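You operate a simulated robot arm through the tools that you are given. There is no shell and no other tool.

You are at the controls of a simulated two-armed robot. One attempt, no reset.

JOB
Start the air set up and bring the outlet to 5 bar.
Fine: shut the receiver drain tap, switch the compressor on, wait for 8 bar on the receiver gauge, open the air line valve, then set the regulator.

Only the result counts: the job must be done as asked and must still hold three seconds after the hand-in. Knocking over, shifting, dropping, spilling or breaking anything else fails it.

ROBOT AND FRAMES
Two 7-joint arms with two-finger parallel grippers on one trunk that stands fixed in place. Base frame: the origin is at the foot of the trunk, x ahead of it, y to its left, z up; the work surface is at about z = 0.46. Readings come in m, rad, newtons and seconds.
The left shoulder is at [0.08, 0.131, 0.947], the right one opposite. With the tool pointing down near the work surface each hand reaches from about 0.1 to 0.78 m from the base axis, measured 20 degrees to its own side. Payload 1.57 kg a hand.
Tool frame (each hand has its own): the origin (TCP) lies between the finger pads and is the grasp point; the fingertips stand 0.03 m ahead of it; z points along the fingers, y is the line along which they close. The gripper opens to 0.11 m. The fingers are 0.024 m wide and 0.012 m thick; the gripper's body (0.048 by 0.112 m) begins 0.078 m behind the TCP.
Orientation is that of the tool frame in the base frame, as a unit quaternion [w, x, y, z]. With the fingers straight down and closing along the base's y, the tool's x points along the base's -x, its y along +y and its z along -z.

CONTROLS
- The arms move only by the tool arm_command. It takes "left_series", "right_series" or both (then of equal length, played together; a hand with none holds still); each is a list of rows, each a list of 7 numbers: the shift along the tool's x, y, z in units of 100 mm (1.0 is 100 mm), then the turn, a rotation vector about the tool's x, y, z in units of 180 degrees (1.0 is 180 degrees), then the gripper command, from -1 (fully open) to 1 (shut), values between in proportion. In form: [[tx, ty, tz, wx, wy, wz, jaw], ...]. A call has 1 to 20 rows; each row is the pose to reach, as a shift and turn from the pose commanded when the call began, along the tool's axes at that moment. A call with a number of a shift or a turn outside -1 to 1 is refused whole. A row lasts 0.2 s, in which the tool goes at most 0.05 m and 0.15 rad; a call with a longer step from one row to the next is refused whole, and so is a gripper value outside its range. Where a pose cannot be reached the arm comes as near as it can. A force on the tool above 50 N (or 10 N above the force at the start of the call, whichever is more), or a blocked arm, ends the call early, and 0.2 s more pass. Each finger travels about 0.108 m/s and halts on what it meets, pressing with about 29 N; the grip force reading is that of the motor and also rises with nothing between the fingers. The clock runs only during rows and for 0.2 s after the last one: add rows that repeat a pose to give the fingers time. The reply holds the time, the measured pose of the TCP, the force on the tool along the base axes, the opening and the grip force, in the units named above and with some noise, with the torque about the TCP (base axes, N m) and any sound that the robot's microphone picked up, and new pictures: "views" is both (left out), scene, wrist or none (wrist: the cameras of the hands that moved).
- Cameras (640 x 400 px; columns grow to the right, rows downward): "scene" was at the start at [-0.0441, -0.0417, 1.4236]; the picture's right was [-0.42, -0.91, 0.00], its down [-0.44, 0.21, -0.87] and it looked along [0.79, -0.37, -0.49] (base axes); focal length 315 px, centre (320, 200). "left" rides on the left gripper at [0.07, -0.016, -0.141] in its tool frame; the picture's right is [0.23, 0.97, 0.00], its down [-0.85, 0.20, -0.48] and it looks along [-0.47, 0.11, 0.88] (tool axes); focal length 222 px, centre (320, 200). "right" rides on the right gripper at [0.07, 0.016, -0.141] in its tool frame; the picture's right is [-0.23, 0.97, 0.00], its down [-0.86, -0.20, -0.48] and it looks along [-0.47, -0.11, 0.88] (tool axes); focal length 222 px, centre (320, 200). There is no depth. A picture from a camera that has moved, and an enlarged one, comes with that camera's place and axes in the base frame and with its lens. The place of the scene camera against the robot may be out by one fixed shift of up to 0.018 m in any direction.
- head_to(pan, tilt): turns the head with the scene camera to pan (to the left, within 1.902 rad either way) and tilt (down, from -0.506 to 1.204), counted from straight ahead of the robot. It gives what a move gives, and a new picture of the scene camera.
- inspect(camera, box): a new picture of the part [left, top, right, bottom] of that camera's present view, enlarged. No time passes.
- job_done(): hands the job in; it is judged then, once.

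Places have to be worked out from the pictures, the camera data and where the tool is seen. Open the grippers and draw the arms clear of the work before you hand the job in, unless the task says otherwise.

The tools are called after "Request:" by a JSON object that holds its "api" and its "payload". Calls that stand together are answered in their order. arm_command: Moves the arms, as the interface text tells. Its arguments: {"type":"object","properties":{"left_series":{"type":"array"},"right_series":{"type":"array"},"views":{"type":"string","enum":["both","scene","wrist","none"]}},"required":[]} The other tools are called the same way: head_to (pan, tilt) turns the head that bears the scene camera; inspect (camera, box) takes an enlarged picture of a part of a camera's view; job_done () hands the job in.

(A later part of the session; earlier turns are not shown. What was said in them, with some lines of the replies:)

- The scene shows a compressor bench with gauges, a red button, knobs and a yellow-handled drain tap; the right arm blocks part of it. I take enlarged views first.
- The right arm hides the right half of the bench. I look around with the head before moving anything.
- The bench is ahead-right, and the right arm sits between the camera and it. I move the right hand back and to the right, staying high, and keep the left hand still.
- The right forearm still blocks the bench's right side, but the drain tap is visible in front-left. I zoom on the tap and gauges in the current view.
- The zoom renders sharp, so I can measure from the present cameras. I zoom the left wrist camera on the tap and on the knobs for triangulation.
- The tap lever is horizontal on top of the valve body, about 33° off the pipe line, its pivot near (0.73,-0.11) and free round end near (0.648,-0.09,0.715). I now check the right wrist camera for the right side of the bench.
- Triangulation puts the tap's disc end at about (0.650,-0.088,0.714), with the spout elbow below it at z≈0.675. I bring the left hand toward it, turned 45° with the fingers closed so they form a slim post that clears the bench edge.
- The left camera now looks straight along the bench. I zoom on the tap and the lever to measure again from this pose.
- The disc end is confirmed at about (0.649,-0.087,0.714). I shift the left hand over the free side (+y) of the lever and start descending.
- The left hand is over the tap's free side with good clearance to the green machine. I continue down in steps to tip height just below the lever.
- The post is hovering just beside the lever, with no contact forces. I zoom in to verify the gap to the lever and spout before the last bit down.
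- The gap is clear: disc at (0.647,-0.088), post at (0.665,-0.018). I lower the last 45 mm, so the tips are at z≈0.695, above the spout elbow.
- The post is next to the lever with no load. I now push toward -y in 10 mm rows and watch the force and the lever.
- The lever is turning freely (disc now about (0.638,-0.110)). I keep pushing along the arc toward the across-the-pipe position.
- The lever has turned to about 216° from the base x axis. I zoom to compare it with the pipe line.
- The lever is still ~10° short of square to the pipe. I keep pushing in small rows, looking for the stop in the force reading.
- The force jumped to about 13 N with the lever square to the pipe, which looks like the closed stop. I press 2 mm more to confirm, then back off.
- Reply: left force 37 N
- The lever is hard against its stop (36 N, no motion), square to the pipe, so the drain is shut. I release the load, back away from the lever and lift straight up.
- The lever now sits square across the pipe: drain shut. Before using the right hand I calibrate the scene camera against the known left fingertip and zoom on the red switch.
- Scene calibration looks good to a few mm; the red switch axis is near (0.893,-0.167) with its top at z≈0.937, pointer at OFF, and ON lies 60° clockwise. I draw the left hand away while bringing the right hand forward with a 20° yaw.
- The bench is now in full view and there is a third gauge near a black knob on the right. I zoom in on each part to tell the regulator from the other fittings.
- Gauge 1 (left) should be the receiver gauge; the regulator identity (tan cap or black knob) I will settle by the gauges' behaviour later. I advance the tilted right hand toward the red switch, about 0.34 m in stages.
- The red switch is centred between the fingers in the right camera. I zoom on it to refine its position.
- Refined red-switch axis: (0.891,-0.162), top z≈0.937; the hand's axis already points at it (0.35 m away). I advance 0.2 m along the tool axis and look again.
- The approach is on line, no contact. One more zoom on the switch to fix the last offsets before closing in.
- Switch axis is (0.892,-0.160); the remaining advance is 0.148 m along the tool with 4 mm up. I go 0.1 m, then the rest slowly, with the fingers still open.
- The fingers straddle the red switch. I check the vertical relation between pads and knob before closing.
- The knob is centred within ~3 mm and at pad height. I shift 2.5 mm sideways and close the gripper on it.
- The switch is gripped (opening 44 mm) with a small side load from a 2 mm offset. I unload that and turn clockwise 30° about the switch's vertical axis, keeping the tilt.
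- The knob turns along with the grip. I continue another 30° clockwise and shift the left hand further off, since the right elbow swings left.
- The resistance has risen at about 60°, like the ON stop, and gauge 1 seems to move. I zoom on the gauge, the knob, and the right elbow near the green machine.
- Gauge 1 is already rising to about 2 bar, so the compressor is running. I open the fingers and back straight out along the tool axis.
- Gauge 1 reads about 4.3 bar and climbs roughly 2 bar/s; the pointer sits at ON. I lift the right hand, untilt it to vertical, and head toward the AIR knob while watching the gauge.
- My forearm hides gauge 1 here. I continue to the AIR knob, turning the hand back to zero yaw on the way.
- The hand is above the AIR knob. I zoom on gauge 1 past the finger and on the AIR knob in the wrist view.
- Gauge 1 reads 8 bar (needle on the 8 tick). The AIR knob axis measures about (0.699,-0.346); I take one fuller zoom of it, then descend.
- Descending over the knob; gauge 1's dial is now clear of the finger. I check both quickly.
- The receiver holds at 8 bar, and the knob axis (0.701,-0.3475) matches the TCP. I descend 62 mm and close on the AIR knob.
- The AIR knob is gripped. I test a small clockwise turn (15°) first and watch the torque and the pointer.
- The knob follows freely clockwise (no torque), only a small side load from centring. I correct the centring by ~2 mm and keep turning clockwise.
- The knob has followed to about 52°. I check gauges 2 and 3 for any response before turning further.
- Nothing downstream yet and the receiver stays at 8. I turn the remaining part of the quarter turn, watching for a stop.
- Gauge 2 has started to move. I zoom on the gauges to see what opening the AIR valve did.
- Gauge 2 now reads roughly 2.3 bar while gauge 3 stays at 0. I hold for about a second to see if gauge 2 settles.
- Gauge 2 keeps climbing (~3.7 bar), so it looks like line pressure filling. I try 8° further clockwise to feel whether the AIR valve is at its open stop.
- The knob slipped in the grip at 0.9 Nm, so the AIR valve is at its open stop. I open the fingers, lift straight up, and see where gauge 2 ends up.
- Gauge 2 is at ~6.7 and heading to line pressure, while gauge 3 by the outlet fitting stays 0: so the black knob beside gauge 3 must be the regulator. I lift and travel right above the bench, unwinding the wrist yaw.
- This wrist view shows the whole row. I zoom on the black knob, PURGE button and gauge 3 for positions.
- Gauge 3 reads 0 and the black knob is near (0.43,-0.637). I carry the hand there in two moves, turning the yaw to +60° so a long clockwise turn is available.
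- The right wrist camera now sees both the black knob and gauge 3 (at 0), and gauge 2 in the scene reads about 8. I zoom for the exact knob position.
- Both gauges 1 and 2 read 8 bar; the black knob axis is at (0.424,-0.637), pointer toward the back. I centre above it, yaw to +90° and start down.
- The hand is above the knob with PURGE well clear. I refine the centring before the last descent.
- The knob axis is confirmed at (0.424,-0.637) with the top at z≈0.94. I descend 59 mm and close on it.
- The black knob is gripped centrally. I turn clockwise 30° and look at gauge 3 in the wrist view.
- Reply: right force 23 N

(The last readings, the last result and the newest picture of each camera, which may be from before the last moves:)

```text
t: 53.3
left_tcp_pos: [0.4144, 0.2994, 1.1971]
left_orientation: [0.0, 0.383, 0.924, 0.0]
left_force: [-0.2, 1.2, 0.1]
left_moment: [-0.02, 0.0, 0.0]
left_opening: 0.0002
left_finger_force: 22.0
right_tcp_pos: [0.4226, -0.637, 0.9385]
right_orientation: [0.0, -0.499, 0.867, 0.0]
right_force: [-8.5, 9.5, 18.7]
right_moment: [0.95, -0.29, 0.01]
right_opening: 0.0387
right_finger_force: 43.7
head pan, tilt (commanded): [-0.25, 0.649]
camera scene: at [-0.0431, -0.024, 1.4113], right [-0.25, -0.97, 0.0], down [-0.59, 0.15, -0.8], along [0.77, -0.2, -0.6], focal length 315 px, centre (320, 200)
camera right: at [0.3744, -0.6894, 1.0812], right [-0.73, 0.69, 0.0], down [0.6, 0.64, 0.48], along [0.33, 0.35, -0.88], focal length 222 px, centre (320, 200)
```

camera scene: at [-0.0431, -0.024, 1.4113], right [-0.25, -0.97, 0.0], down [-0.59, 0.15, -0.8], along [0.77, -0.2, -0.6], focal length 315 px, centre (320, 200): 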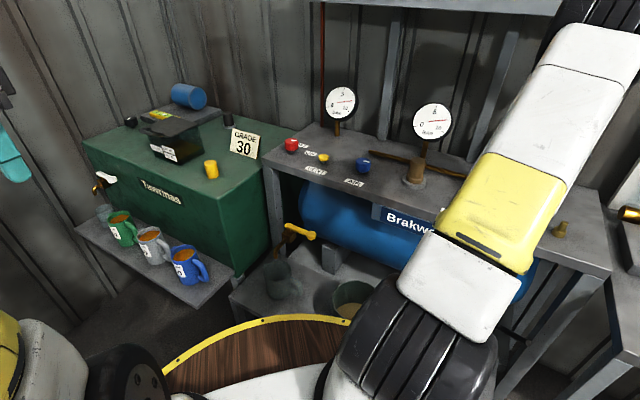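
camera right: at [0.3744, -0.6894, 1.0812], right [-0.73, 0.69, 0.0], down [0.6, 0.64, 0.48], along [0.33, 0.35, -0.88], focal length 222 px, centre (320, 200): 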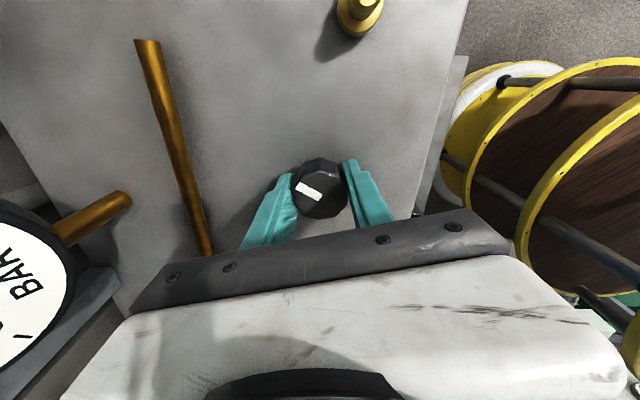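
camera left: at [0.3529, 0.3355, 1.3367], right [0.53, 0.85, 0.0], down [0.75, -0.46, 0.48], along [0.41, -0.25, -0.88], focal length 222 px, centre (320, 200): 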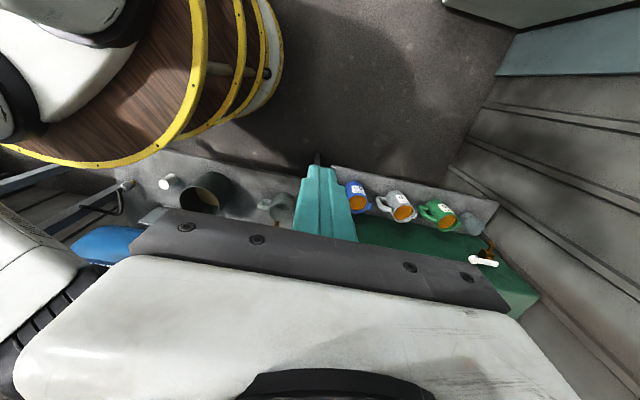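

The knob turned with the grip, but gauge 3 is at the frame's edge and my right arm blocks the scene camera. I ease the side load and bring the left hand's camera round to watch gauge 3 from the left.

Request:
{"api": "arm_command", "payload": {"left_series": [[-0.15, -0.035, 0, 0, 0, 0.0417, 1], [-0.31, -0.07, 0, 0, 0, 0.0833, 1], [-0.46, -0.106, 0, 0, 0, 0.125, 1], [-0.61, -0.14, 0, 0, 0, 0.1667, 1], [-0.77, -0.18, 0, 0, 0, 0.2083, 1], [-0.92, -0.212, 0, 0, 0, 0.25, 1]], "right_series": [[0, 0.014, -0.015, 0, 0, 0, 1], [0, 0.014, -0.015, 0, 0, 0, 1], [0, 0.014, -0.015, 0, 0, 0, 1], [0, 0.014, -0.015, 0, 0, 0, 1], [0, 0.014, -0.015, 0, 0, 0, 1], [0, 0.014, -0.015, 0, 0, 0, 1]], "views": "none"}}

Request:
{"api": "arm_command", "payload": {"left_series": [[-0.16, 0.08, 0, 0, -0.0417, 0, 1], [-0.33, 0.17, 0, 0, -0.0833, 0, 1], [-0.5, 0.25, 0, 0, -0.125, 0, 1], [-0.67, 0.33, 0, 0, -0.1667, 0, 1], [-0.83, 0.42, 0, 0, -0.2083, 0, 1], [-1.0, 0.5, 0, 0, -0.25, 0, 1]], "views": "both"}}

```text
t: 54.7
left_tcp_pos: [0.4652, 0.2182, 1.1953]
left_orientation: [0.0, 0.708, 0.706, 0.0]
left_force: [-0.3, 0.8, -0.4]
left_moment: [-0.01, 0.02, -0.02]
left_opening: 0.0
left_finger_force: 21.2
right_tcp_pos: [0.4252, -0.6371, 0.9391]
right_orientation: [-0.001, -0.499, 0.867, 0.001]
right_force: [-1.5, 5.8, -6.5]
right_moment: [-0.59, 0.01, -0.01]
right_opening: 0.0386
right_finger_force: 44.0
head pan, tilt (commanded): [-0.25, 0.649]
```

```text
t: 56.1
left_tcp_pos: [0.5163, 0.118, 1.1941]
left_orientation: [0.272, 0.653, 0.654, -0.27]
left_force: [-0.3, 0.4, 0.1]
left_moment: [0.02, 0.02, 0.01]
left_opening: 0.0
left_finger_force: 21.2
right_tcp_pos: [0.424, -0.6373, 0.9378]
right_orientation: [0.0, -0.5, 0.866, 0.0]
right_force: [-3.2, 8.8, -13.8]
right_moment: [-0.54, -0.13, 0.04]
right_opening: 0.0385
right_finger_force: 44.3
head pan, tilt (commanded): [-0.25, 0.649]
camera scene: at [-0.0422, -0.0251, 1.4114], right [-0.25, -0.97, 0.0], down [-0.59, 0.15, -0.8], along [0.77, -0.2, -0.6], focal length 315 px, centre (320, 200)
camera left: at [0.4997, 0.2662, 1.2436], right [0.97, 0.16, -0.16], down [0.2, -0.26, 0.94], along [0.11, -0.95, -0.29], focal length 222 px, centre (320, 200)
```

scene: 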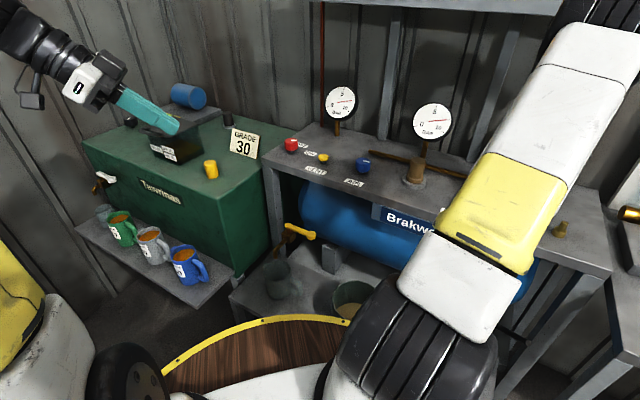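
left: 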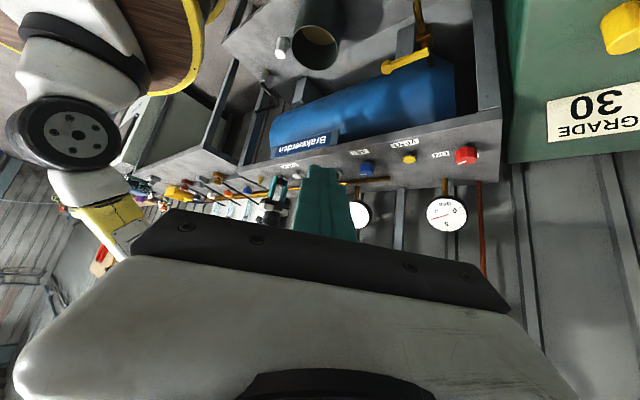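

Gauge 3 lies just behind my closed left fingers in this view. I turn the left hand 20° and tilt it 15° more so the gauge clears the fingers.

Request:
{"api": "arm_command", "payload": {"left_series": [[0, 0, 0, 0.0197, -0.0208, 0.0197, 1], [0, 0, 0, 0.0393, -0.0417, 0.0393, 1], [0, 0, 0, 0.059, -0.0625, 0.059, 1], [0, 0, 0, 0.0786, -0.0833, 0.0786, 1]], "right_series": [[0, 0, 0.007, 0, 0, 0, 1], [0, 0, 0.007, 0, 0, 0, 1], [0, 0, 0.007, 0, 0, 0, 1], [0, 0, 0.007, 0, 0, 0, 1]], "views": "both"}}

```text
t: 57.1
left_tcp_pos: [0.5137, 0.1177, 1.1949]
left_orientation: [0.302, 0.716, 0.489, -0.397]
left_force: [-0.7, -0.1, -0.1]
left_moment: [0.0, -0.01, 0.01]
left_opening: 0.0001
left_finger_force: 21.0
right_tcp_pos: [0.4244, -0.6379, 0.9392]
right_orientation: [0.0, -0.499, 0.867, 0.0]
right_force: [0.9, 7.2, 8.5]
right_moment: [0.98, 0.52, 0.01]
right_opening: 0.0383
right_finger_force: 44.2
head pan, tilt (commanded): [-0.25, 0.649]
camera scene: at [-0.0425, -0.0246, 1.4114], right [-0.25, -0.97, 0.0], down [-0.59, 0.15, -0.8], along [0.77, -0.2, -0.6], focal length 315 px, centre (320, 200)
camera right: at [0.3744, -0.6893, 1.0812], right [-0.73, 0.68, 0.0], down [0.6, 0.64, 0.48], along [0.33, 0.35, -0.88], focal length 222 px, centre (320, 200)
camera left: at [0.551, 0.2707, 1.2036], right [0.96, -0.22, -0.15], down [0.14, -0.07, 0.99], along [-0.23, -0.97, -0.03], focal length 222 px, centre (320, 200)
```

scene: 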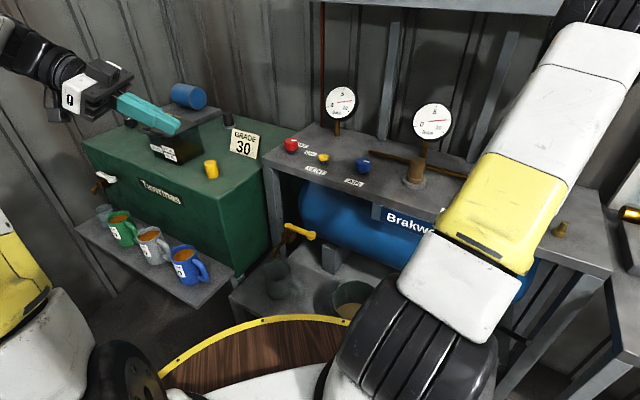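
right: 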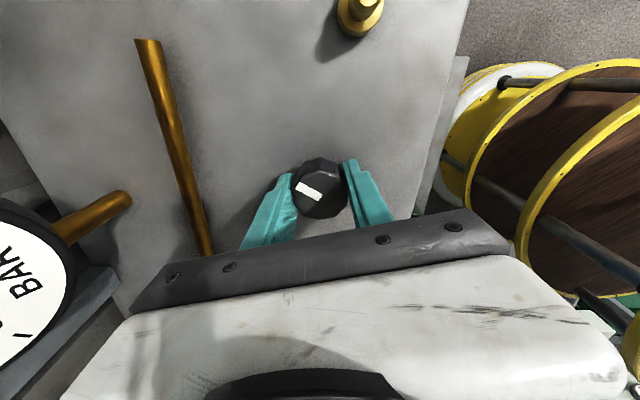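
left: 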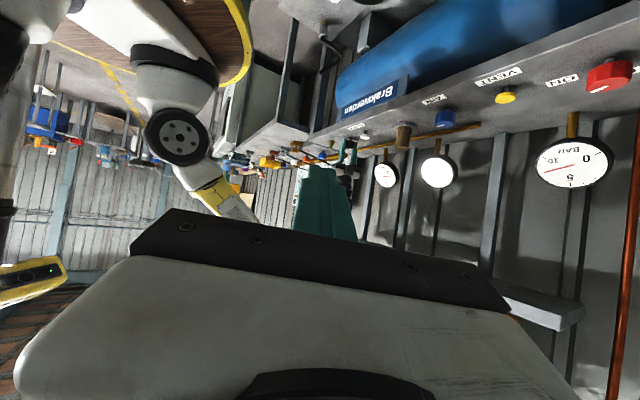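

Now all three gauges show in the left camera. I zoom on gauge 3 (the leftmost dial near the right hand).

Request:
{"api": "inspect", "payload": {"camera": "left", "box": [354, 150, 418, 190]}}

Request:
{"api": "inspect", "payload": {"camera": "left", "box": [406, 150, 470, 190]}}

```text
10.00 times, centred on (386, 170) of left
camera zoom: at [0.551, 0.2707, 1.2036], right [0.96, -0.22, -0.15], down [0.14, -0.07, 0.99], along [-0.23, -0.97, -0.03], focal length 2221 px, centre (-340, 500)
```

zoom: 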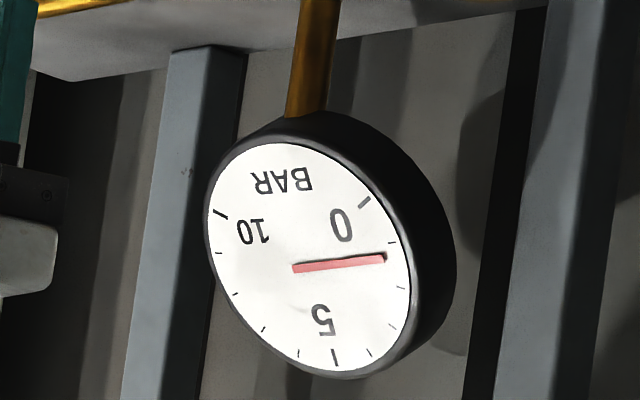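

```text
10.00 times, centred on (438, 170) of left
camera zoom: at [0.551, 0.2707, 1.2036], right [0.96, -0.22, -0.15], down [0.14, -0.07, 0.99], along [-0.23, -0.97, -0.03], focal length 2221 px, centre (-860, 500)
```

zoom: 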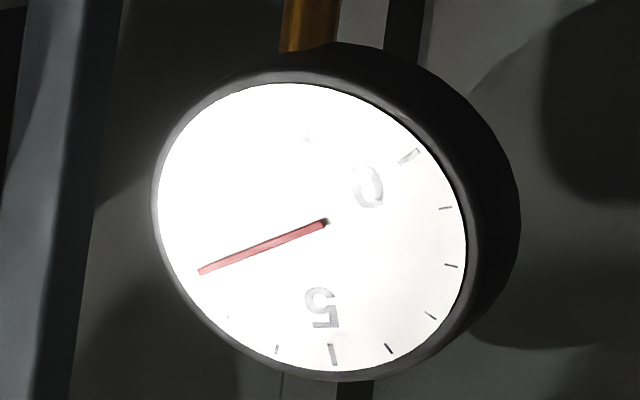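

Gauge 3 responds: it reads about 1.3 bar after 30° (≈0.044 bar per degree), so 5 bar needs roughly 115° in total. I turn 60° more and read again.

Request:
{"api": "arm_command", "payload": {"right_series": [[-0.008, 0.005, -0.005, 0, 0, 0.0417, 1], [-0.008, 0.005, -0.005, 0, 0, 0.0833, 1], [-0.008, 0.005, -0.005, 0, 0, 0.125, 1], [-0.008, 0.005, -0.005, 0, 0, 0.1667, 1], [-0.008, 0.005, -0.005, 0, 0, 0.2083, 1], [-0.008, 0.005, -0.005, 0, 0, 0.25, 1], [-0.008, 0.005, -0.005, 0, 0, 0.2917, 1], [-0.008, 0.005, -0.005, 0, 0, 0.3333, 1]], "views": "wrist"}}

Request:
{"api": "inspect", "payload": {"camera": "left", "box": [354, 150, 418, 190]}}

```text
t: 58.9
left_tcp_pos: [0.5133, 0.1171, 1.1952]
left_orientation: [0.302, 0.715, 0.49, -0.396]
left_force: [0.3, -0.4, -0.1]
left_moment: [0.03, 0.0, -0.03]
left_opening: 0.0
left_finger_force: 21.2
right_tcp_pos: [0.4239, -0.6359, 0.9388]
right_orientation: [0.0, 0.002, 1.0, 0.0]
right_force: [-2.5, 7.3, -3.8]
right_moment: [-0.84, -0.04, -0.01]
right_opening: 0.0389
right_finger_force: 44.5
head pan, tilt (commanded): [-0.25, 0.649]
camera right: at [0.3536, -0.6202, 1.0812], right [0.23, 0.97, 0.0], down [0.85, -0.2, 0.48], along [0.47, -0.11, -0.88], focal length 222 px, centre (320, 200)
```

right: 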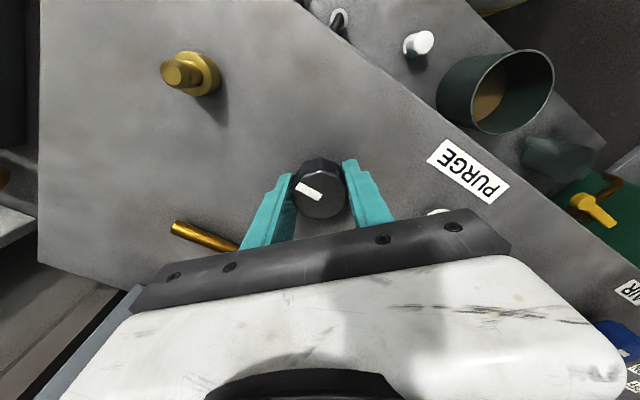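

```text
10.00 times, centred on (386, 170) of left
camera zoom: at [0.551, 0.2704, 1.2037], right [0.96, -0.22, -0.15], down [0.14, -0.07, 0.99], along [-0.23, -0.97, -0.04], focal length 2221 px, centre (-340, 500)
```

zoom: 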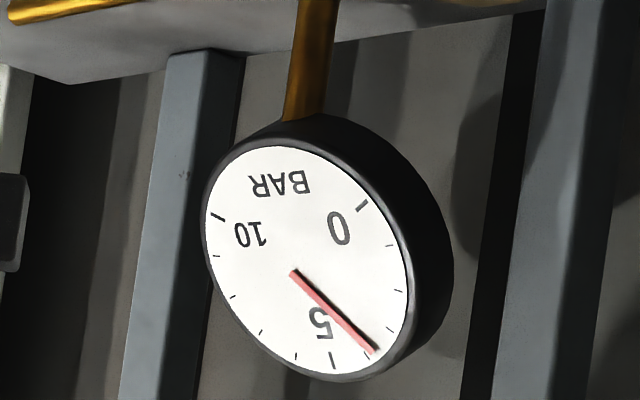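

Gauge 3 reads about 3.8 bar after 90°. I hold for a second to let it settle before the last part.

Request:
{"api": "arm_command", "payload": {"right_series": [[0, 0, 0, 0, 0, 0, 1], [0, 0, 0, 0, 0, 0, 1], [0, 0, 0, 0, 0, 0, 1], [0, 0, 0, 0, 0, 0, 1], [0, 0, 0, 0, 0, 0, 1]], "views": "none"}}

Request:
{"api": "inspect", "payload": {"camera": "left", "box": [370, 155, 402, 190]}}

```text
t: 60.1
left_tcp_pos: [0.5144, 0.1174, 1.1951]
left_orientation: [0.303, 0.715, 0.49, -0.396]
left_force: [-0.1, 0.2, 0.0]
left_moment: [-0.02, 0.0, 0.01]
left_opening: 0.0
left_finger_force: 21.2
right_tcp_pos: [0.4233, -0.6359, 0.9379]
right_orientation: [0.0, 0.001, 1.0, 0.001]
right_force: [-2.6, 7.7, -14.2]
right_moment: [-0.54, -1.16, 0.02]
right_opening: 0.0383
right_finger_force: 44.3
head pan, tilt (commanded): [-0.25, 0.649]
```

```text
11.43 times, centred on (386, 172) of left
camera zoom: at [0.5511, 0.2701, 1.2037], right [0.96, -0.22, -0.15], down [0.14, -0.07, 0.99], along [-0.23, -0.97, -0.04], focal length 2538 px, centre (-434, 514)
```

zoom: 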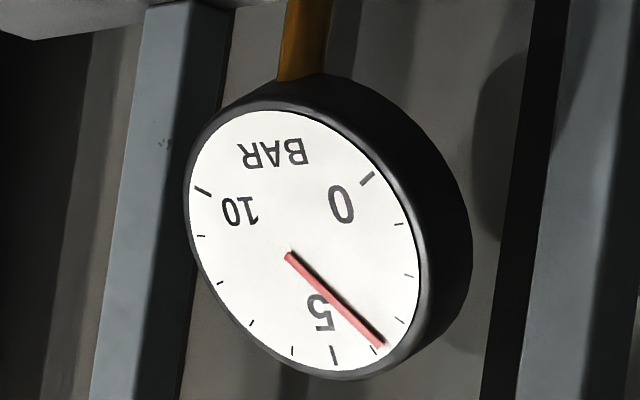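

Correcting for needle parallax on the oblique dial, it reads about 3.3 bar at 90° (and 1.1 at 30°), i.e. 0.037 bar per degree. So 5 bar should be at 135°: I turn 45° more.

Request:
{"api": "arm_command", "payload": {"right_series": [[0, 0.008, 0.005, 0, 0, 0.0417, 1], [0, 0.008, 0.005, 0, 0, 0.0833, 1], [0, 0.008, 0.005, 0, 0, 0.125, 1], [0, 0.008, 0.005, 0, 0, 0.1667, 1], [0, 0.008, 0.005, 0, 0, 0.2083, 1], [0, 0.008, 0.005, 0, 0, 0.25, 1], [0, 0.008, 0.005, 0, 0, 0.25, 1], [0, 0.008, 0.005, 0, 0, 0.25, 1], [0, 0.008, 0.005, 0, 0, 0.25, 1]], "views": "both"}}

Request:
{"api": "inspect", "payload": {"camera": "left", "box": [370, 155, 402, 190]}}

```text
t: 62.1
left_tcp_pos: [0.5137, 0.1169, 1.1944]
left_orientation: [0.302, 0.716, 0.489, -0.396]
left_force: [-0.1, 0.8, 0.1]
left_moment: [-0.01, -0.02, 0.0]
left_opening: 0.0
left_finger_force: 21.5
right_tcp_pos: [0.4238, -0.6354, 0.9387]
right_orientation: [0.001, 0.384, 0.923, 0.0]
right_force: [-0.5, -3.7, 17.7]
right_moment: [0.89, 0.62, 0.02]
right_opening: 0.0386
right_finger_force: 44.0
head pan, tilt (commanded): [-0.25, 0.649]
camera scene: at [-0.0426, -0.0247, 1.4113], right [-0.25, -0.97, 0.0], down [-0.59, 0.15, -0.8], along [0.77, -0.2, -0.6], focal length 315 px, centre (320, 200)
camera right: at [0.3856, -0.5749, 1.0811], right [0.85, 0.53, 0.0], down [0.46, -0.75, 0.48], along [0.25, -0.41, -0.88], focal length 222 px, centre (320, 200)
```

scene: 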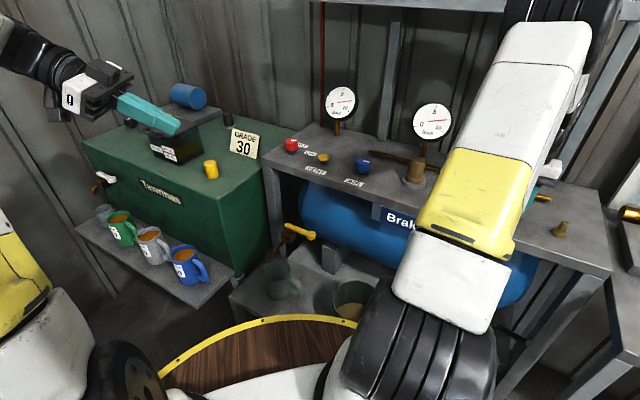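
right: 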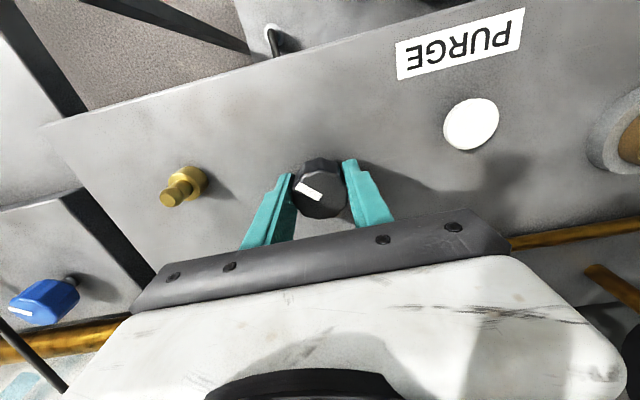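

```text
11.43 times, centred on (386, 172) of left
camera zoom: at [0.5507, 0.2704, 1.2038], right [0.96, -0.22, -0.15], down [0.14, -0.07, 0.99], along [-0.23, -0.97, -0.04], focal length 2538 px, centre (-434, 514)
```

zoom: 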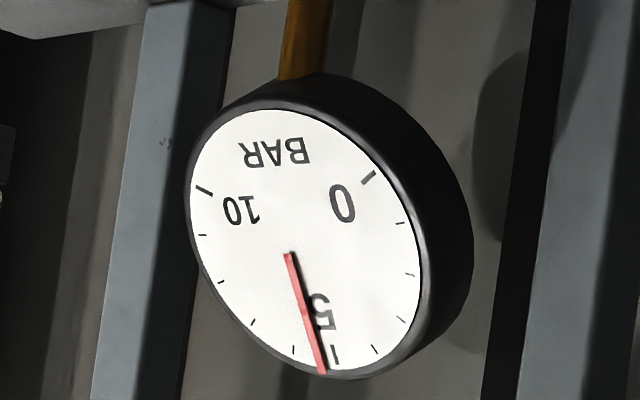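

The needle now lies parallel to the 5 tick: about 5.0 bar. I open the fingers gently and lift straight up off the knob.

Request:
{"api": "arm_command", "payload": {"right_series": [[0, 0, 0, 0, 0, 0, 0.2], [0, 0, 0, 0, 0, 0, -0.3], [0, 0, 0, 0, 0, 0, -0.8], [0, 0, 0, 0, 0, 0, -1], [0, 0, -0.3, 0, 0, 0, -1], [0, 0, -0.65, 0, 0, 0, -1], [0, 0, -1.0, 0, 0, 0, -1]], "views": "both"}}

Request:
{"api": "inspect", "payload": {"camera": "left", "box": [370, 155, 402, 190]}}

```text
t: 63.7
left_tcp_pos: [0.5154, 0.118, 1.1945]
left_orientation: [0.302, 0.716, 0.49, -0.395]
left_force: [-0.4, 0.1, 0.3]
left_moment: [0.03, 0.05, -0.03]
left_opening: 0.0
left_finger_force: 21.0
right_tcp_pos: [0.4233, -0.6366, 1.0405]
right_orientation: [-0.001, 0.384, 0.924, 0.0]
right_force: [-0.3, -0.5, 0.9]
right_moment: [0.0, 0.05, 0.02]
right_opening: 0.1102
right_finger_force: 0.0
head pan, tilt (commanded): [-0.25, 0.649]
camera scene: at [-0.042, -0.0252, 1.4114], right [-0.25, -0.97, 0.0], down [-0.59, 0.15, -0.8], along [0.77, -0.2, -0.6], focal length 315 px, centre (320, 200)
camera right: at [0.3863, -0.575, 1.1824], right [0.85, 0.53, 0.0], down [0.46, -0.75, 0.48], along [0.25, -0.41, -0.88], focal length 222 px, centre (320, 200)
```

scene: 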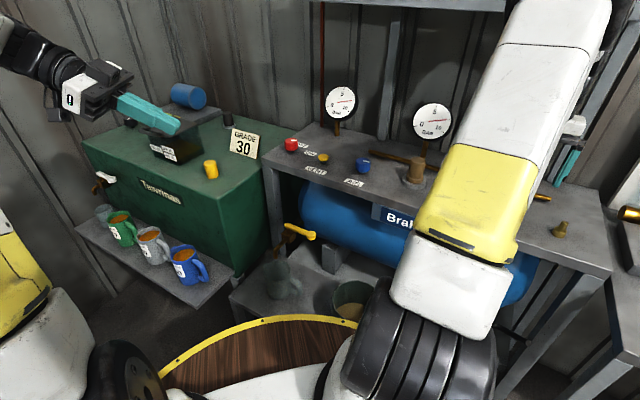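
right: 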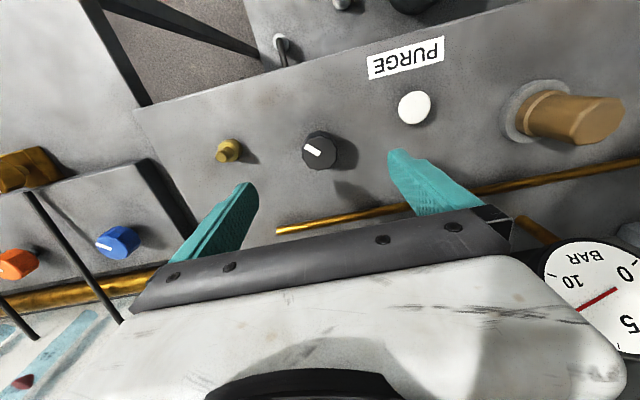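

```text
11.43 times, centred on (386, 172) of left
camera zoom: at [0.5512, 0.2701, 1.2037], right [0.96, -0.22, -0.15], down [0.14, -0.07, 0.99], along [-0.23, -0.97, -0.04], focal length 2538 px, centre (-434, 514)
```

zoom: 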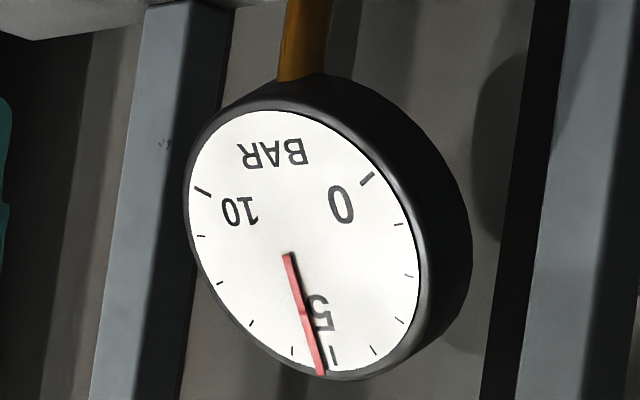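

Outlet gauge holds at 5 bar after release. I lift the right hand clear of the bench and draw it back, then check everything with the head camera.

Request:
{"api": "arm_command", "payload": {"right_series": [[0, 0, -0.25, 0, 0, 0, -1], [0, 0, -0.5, 0, 0, 0, -1], [0, 0, -0.75, 0, 0, 0, -1], [0, 0, -1.0, 0, 0, 0, -1]], "views": "none"}}

Request:
{"api": "arm_command", "payload": {"right_series": [[0.16, 0.02, 0, 0, 0, -0.0417, -1], [0.33, 0.05, 0, 0, 0, -0.0833, -1], [0.5, 0.07, 0, 0, 0, -0.125, -1], [0.66, 0.1, 0, 0, 0, -0.1667, -1], [0.83, 0.12, 0, 0, 0, -0.2083, -1], [0.99, 0.141, 0, 0, 0, -0.25, -1]], "views": "none"}}

Request:
{"api": "arm_command", "payload": {"right_series": [[0.12, 0.25, -0.2, 0, 0, 0, -1], [0.25, 0.5, -0.4, 0, 0, 0, -1], [0.38, 0.75, -0.6, 0, 0, 0, -1], [0.5, 1.0, -0.8, 0, 0, 0, -1]], "views": "both"}}

```text
t: 64.7
left_tcp_pos: [0.5142, 0.1174, 1.1927]
left_orientation: [0.303, 0.715, 0.491, -0.395]
left_force: [-0.5, -0.1, -0.4]
left_moment: [0.0, -0.01, -0.03]
left_opening: 0.0
left_finger_force: 21.2
right_tcp_pos: [0.4229, -0.6369, 1.138]
right_orientation: [-0.001, 0.383, 0.924, 0.0]
right_force: [0.5, -0.1, 0.2]
right_moment: [0.0, 0.01, -0.01]
right_opening: 0.11
right_finger_force: 0.1
head pan, tilt (commanded): [-0.25, 0.649]
```

```text
t: 66.1
left_tcp_pos: [0.5138, 0.1169, 1.1946]
left_orientation: [0.302, 0.716, 0.49, -0.395]
left_force: [0.0, -0.4, -0.1]
left_moment: [0.02, -0.02, -0.02]
left_opening: 0.0
left_finger_force: 21.2
right_tcp_pos: [0.3653, -0.5578, 1.1384]
right_orientation: [0.0, -0.001, 1.0, -0.001]
right_force: [0.8, -0.4, -0.3]
right_moment: [-0.04, 0.02, 0.01]
right_opening: 0.11
right_finger_force: 0.0
head pan, tilt (commanded): [-0.25, 0.649]
```

```text
t: 67.1
left_tcp_pos: [0.5167, 0.1175, 1.1943]
left_orientation: [0.302, 0.715, 0.49, -0.396]
left_force: [0.5, -0.5, 0.4]
left_moment: [-0.05, 0.02, -0.01]
left_opening: 0.0001
left_finger_force: 20.8
right_tcp_pos: [0.3156, -0.4562, 1.2173]
right_orientation: [-0.001, 0.0, 1.0, 0.0]
right_force: [0.6, -0.2, 0.1]
right_moment: [-0.01, -0.02, 0.01]
right_opening: 0.1101
right_finger_force: 0.2
head pan, tilt (commanded): [-0.25, 0.649]
camera scene: at [-0.042, -0.0252, 1.4114], right [-0.25, -0.97, 0.0], down [-0.59, 0.15, -0.8], along [0.77, -0.2, -0.6], focal length 315 px, centre (320, 200)
camera right: at [0.2461, -0.4402, 1.3599], right [0.23, 0.97, 0.0], down [0.86, -0.2, 0.48], along [0.47, -0.11, -0.88], focal length 222 px, centre (320, 200)
```

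scene: 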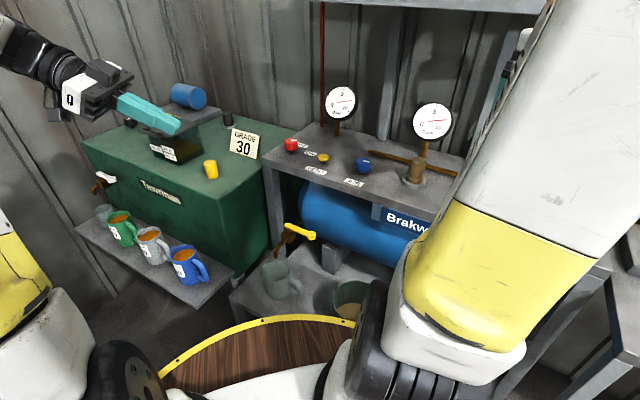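
right: 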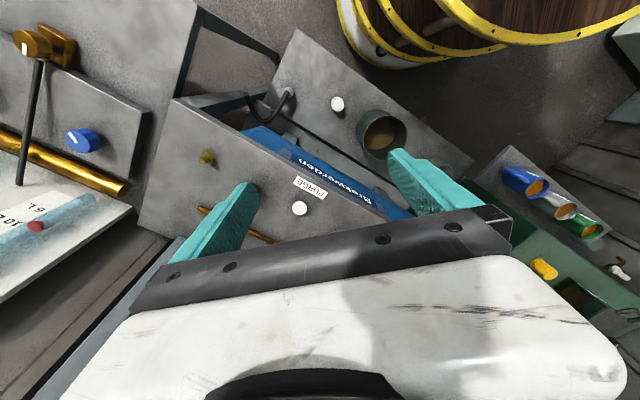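

The right hand is clear. I re-read all gauges from the left camera and zoom the controls in the scene.

Request:
{"api": "inspect", "payload": {"camera": "left", "box": [370, 155, 402, 190]}}

Request:
{"api": "inspect", "payload": {"camera": "scene", "box": [260, 75, 452, 195]}}

Request:
{"api": "inspect", "payload": {"camera": "scene", "box": [230, 205, 380, 325]}}

```text
11.43 times, centred on (386, 172) of left
camera zoom: at [0.5512, 0.27, 1.2037], right [0.96, -0.22, -0.15], down [0.14, -0.07, 0.99], along [-0.23, -0.97, -0.04], focal length 2538 px, centre (-434, 514)
```

zoom: 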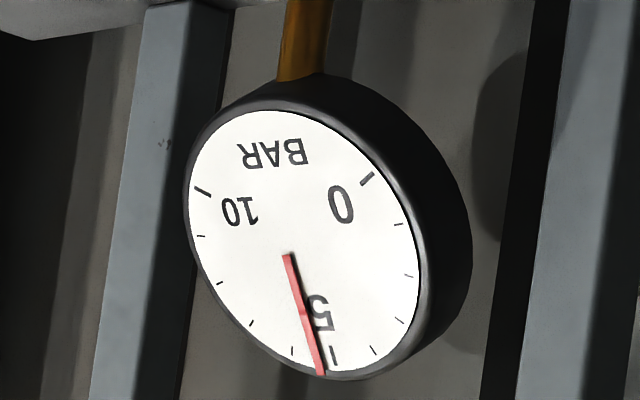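

```text
3.33 times, centred on (356, 135) of scene
camera zoom: at [-0.042, -0.0252, 1.4114], right [-0.25, -0.97, 0.0], down [-0.59, 0.15, -0.8], along [0.77, -0.2, -0.6], focal length 1051 px, centre (200, 417)
```

zoom: 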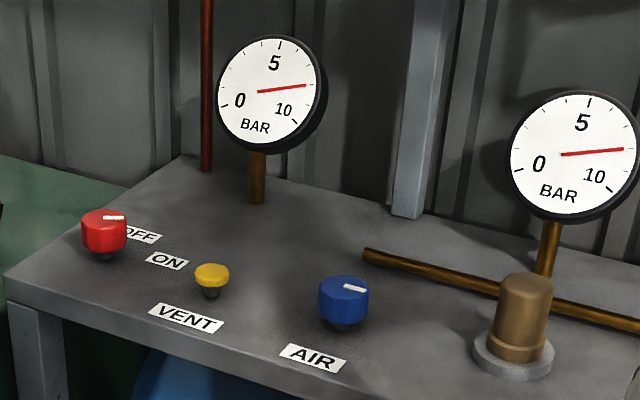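

```text
3.33 times, centred on (305, 265) of scene
camera zoom: at [-0.042, -0.0252, 1.4114], right [-0.25, -0.97, 0.0], down [-0.59, 0.15, -0.8], along [0.77, -0.2, -0.6], focal length 1051 px, centre (370, -17)
```

zoom: 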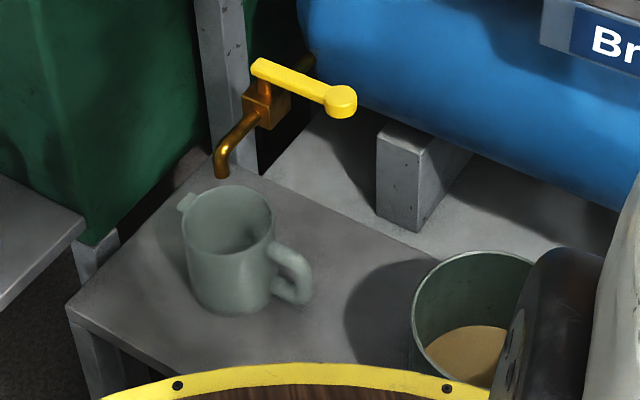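

Receiver and line read 8, outlet ~5, drain shut, switch ON, AIR open, mug and pot untouched. For a frontal check of the outlet gauge I tilt the right arm out of the scene camera's line and open/retreat the left hand.

Request:
{"api": "arm_command", "payload": {"left_series": [[0, 0, -0.17, 0, 0, 0, 0.5], [0, 0, -0.33, 0, 0, 0, 0], [0, 0, -0.5, 0, 0, 0, -0.5], [0, 0, -0.67, 0, 0, 0, -1], [0, 0, -0.83, 0, 0, 0, -1], [0, 0, -1.0, 0, 0, 0, -1]], "right_series": [[-0.15, 0.17, 0, 0, -0.0417, 0, -1], [-0.3, 0.33, 0, 0, -0.0833, 0, -1], [-0.45, 0.5, 0, 0, -0.125, 0, -1], [-0.6, 0.67, 0, 0, -0.1667, 0, -1], [-0.75, 0.83, 0, 0, -0.2083, 0, -1], [-0.9, 1.0, 0, 0, -0.25, 0, -1]], "views": "scene"}}

Request:
{"api": "inspect", "payload": {"camera": "scene", "box": [470, 90, 598, 170]}}

```text
t: 68.5
left_tcp_pos: [0.5423, 0.201, 1.2464]
left_orientation: [0.302, 0.715, 0.49, -0.396]
left_force: [-0.5, -0.6, -0.8]
left_moment: [0.03, 0.03, 0.05]
left_opening: 0.1098
left_finger_force: 0.1
right_tcp_pos: [0.4056, -0.3562, 1.2174]
right_orientation: [0.383, 0.001, 0.924, 0.0]
right_force: [0.4, -0.2, 0.4]
right_moment: [-0.01, 0.01, 0.02]
right_opening: 0.1102
right_finger_force: 0.0
head pan, tilt (commanded): [-0.25, 0.649]
camera scene: at [-0.0423, -0.0251, 1.4114], right [-0.25, -0.97, 0.0], down [-0.59, 0.15, -0.8], along [0.77, -0.2, -0.6], focal length 315 px, centre (320, 200)
```

scene: 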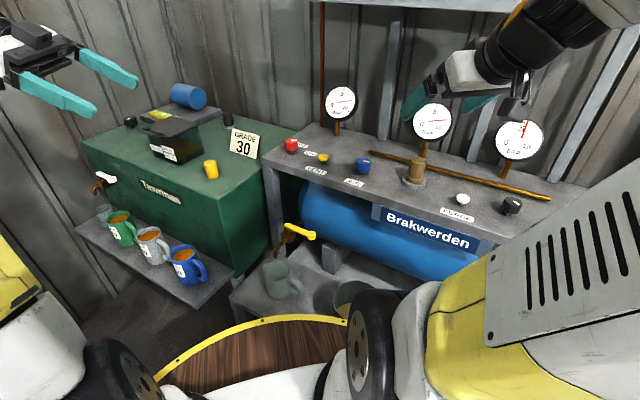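

```text
5.00 times, centred on (534, 130) of scene
camera zoom: at [-0.0423, -0.0251, 1.4114], right [-0.25, -0.97, 0.0], down [-0.59, 0.15, -0.8], along [0.77, -0.2, -0.6], focal length 1576 px, centre (-750, 550)
```

zoom: 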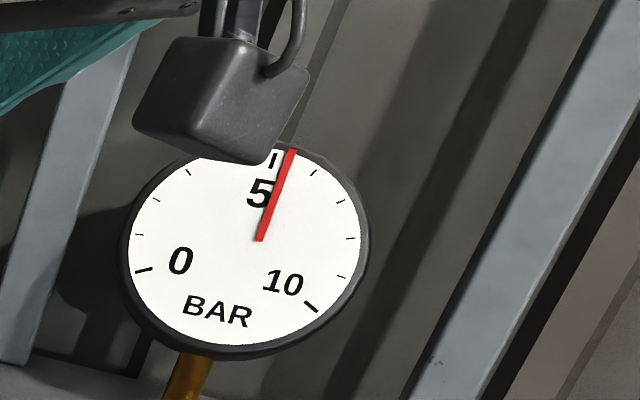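

The near-frontal view shows the needle on the 5 tick (≈4.99 bar). I bring the right hand back to its starting area, tool down, and check once more that everything holds.

Request:
{"api": "arm_command", "payload": {"right_series": [[0.08, -0.08, -0.13, 0, 0.0417, 0, -1], [0.165, -0.17, -0.26, 0, 0.0833, 0, -1], [0.25, -0.25, -0.39, 0, 0.125, 0, -1], [0.33, -0.33, -0.52, 0, 0.1667, 0, -1], [0.41, -0.42, -0.65, 0, 0.2083, 0, -1], [0.495, -0.5, -0.778, 0, 0.25, 0, -1], [0.495, -0.5, -0.778, 0, 0.25, 0, -1], [0.495, -0.5, -0.778, 0, 0.25, 0, -1]], "views": "both"}}

Request:
{"api": "inspect", "payload": {"camera": "scene", "box": [260, 75, 452, 195]}}

Request:
{"api": "inspect", "payload": {"camera": "left", "box": [340, 130, 440, 192]}}

```text
t: 70.3
left_tcp_pos: [0.5418, 0.201, 1.2476]
left_orientation: [0.303, 0.715, 0.49, -0.395]
left_force: [0.1, 0.1, 0.0]
left_moment: [0.0, -0.02, -0.01]
left_opening: 0.11
left_finger_force: 0.0
right_tcp_pos: [0.3122, -0.4053, 1.2385]
right_orientation: [-0.001, 0.001, 1.0, 0.0]
right_force: [0.3, -0.6, 0.2]
right_moment: [-0.01, -0.01, 0.0]
right_opening: 0.1102
right_finger_force: 0.1
head pan, tilt (commanded): [-0.25, 0.649]
camera scene: at [-0.0422, -0.025, 1.4114], right [-0.25, -0.97, 0.0], down [-0.59, 0.15, -0.8], along [0.77, -0.2, -0.6], focal length 315 px, centre (320, 200)
camera right: at [0.2429, -0.3898, 1.3806], right [0.23, 0.97, 0.0], down [0.86, -0.2, 0.48], along [0.46, -0.11, -0.88], focal length 222 px, centre (320, 200)
```

scene: 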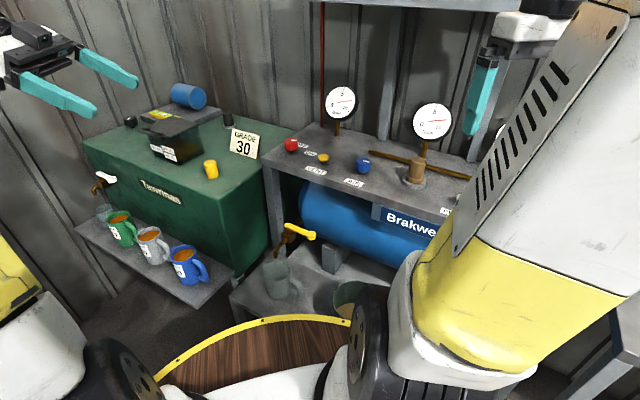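
right: 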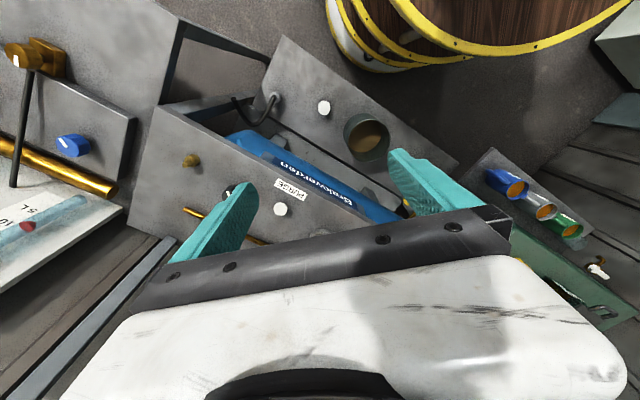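

```text
3.33 times, centred on (356, 135) of scene
camera zoom: at [-0.0422, -0.025, 1.4114], right [-0.25, -0.97, 0.0], down [-0.59, 0.15, -0.8], along [0.77, -0.2, -0.6], focal length 1051 px, centre (200, 417)
```

zoom: 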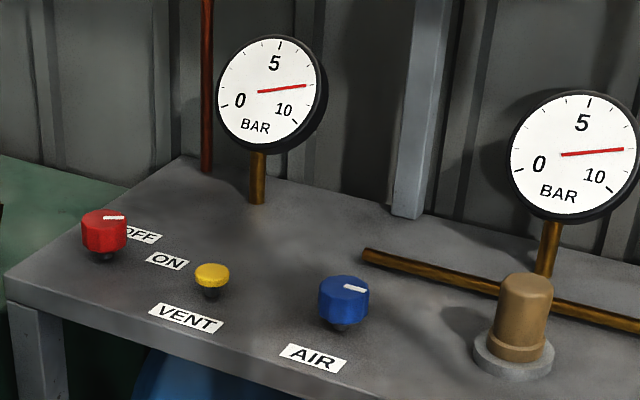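

```text
6.40 times, centred on (390, 161) of left
camera zoom: at [0.5787, 0.3539, 1.2564], right [0.96, -0.22, -0.15], down [0.14, -0.07, 0.99], along [-0.23, -0.97, -0.04], focal length 1422 px, centre (-128, 450)
```

zoom: 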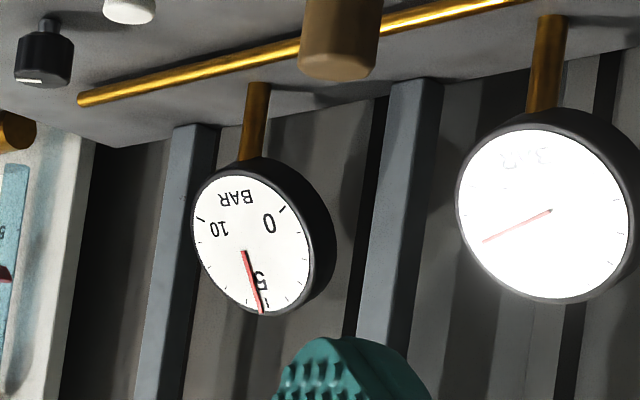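

The receiver and line gauges hold at 8 bar and the outlet holds at 5 bar. The drain is shut, the switch is ON, the AIR valve is open, both grippers are open and both arms are clear. I hand the job in.

Request:
{"api": "job_done", "payload": {}}

```text
The job is handed in.
```

The air set is running and the outlet reads 5 bar. I handed the job in with all gauges steady over the last few seconds.

- **Drain tap:** turned to its closed stop, square across the pipe.
- **Compressor:** switched to ON. The receiver gauge climbed to 8 bar and held there.
- **Air line valve:** the blue AIR knob was opened a quarter turn to its stop, after the receiver reached 8 bar. The line gauge then rose to 8 bar.
- **Regulator:** it has no label. I took it to be the black knob beside the right-hand gauge, and that gauge rose as I turned it. I set it to about 5.0 bar, read from two camera angles.

I did not touch VENT, PURGE or the tan cap. The pictures show nothing else moved. Both grippers are open and both arms are clear of the bench.
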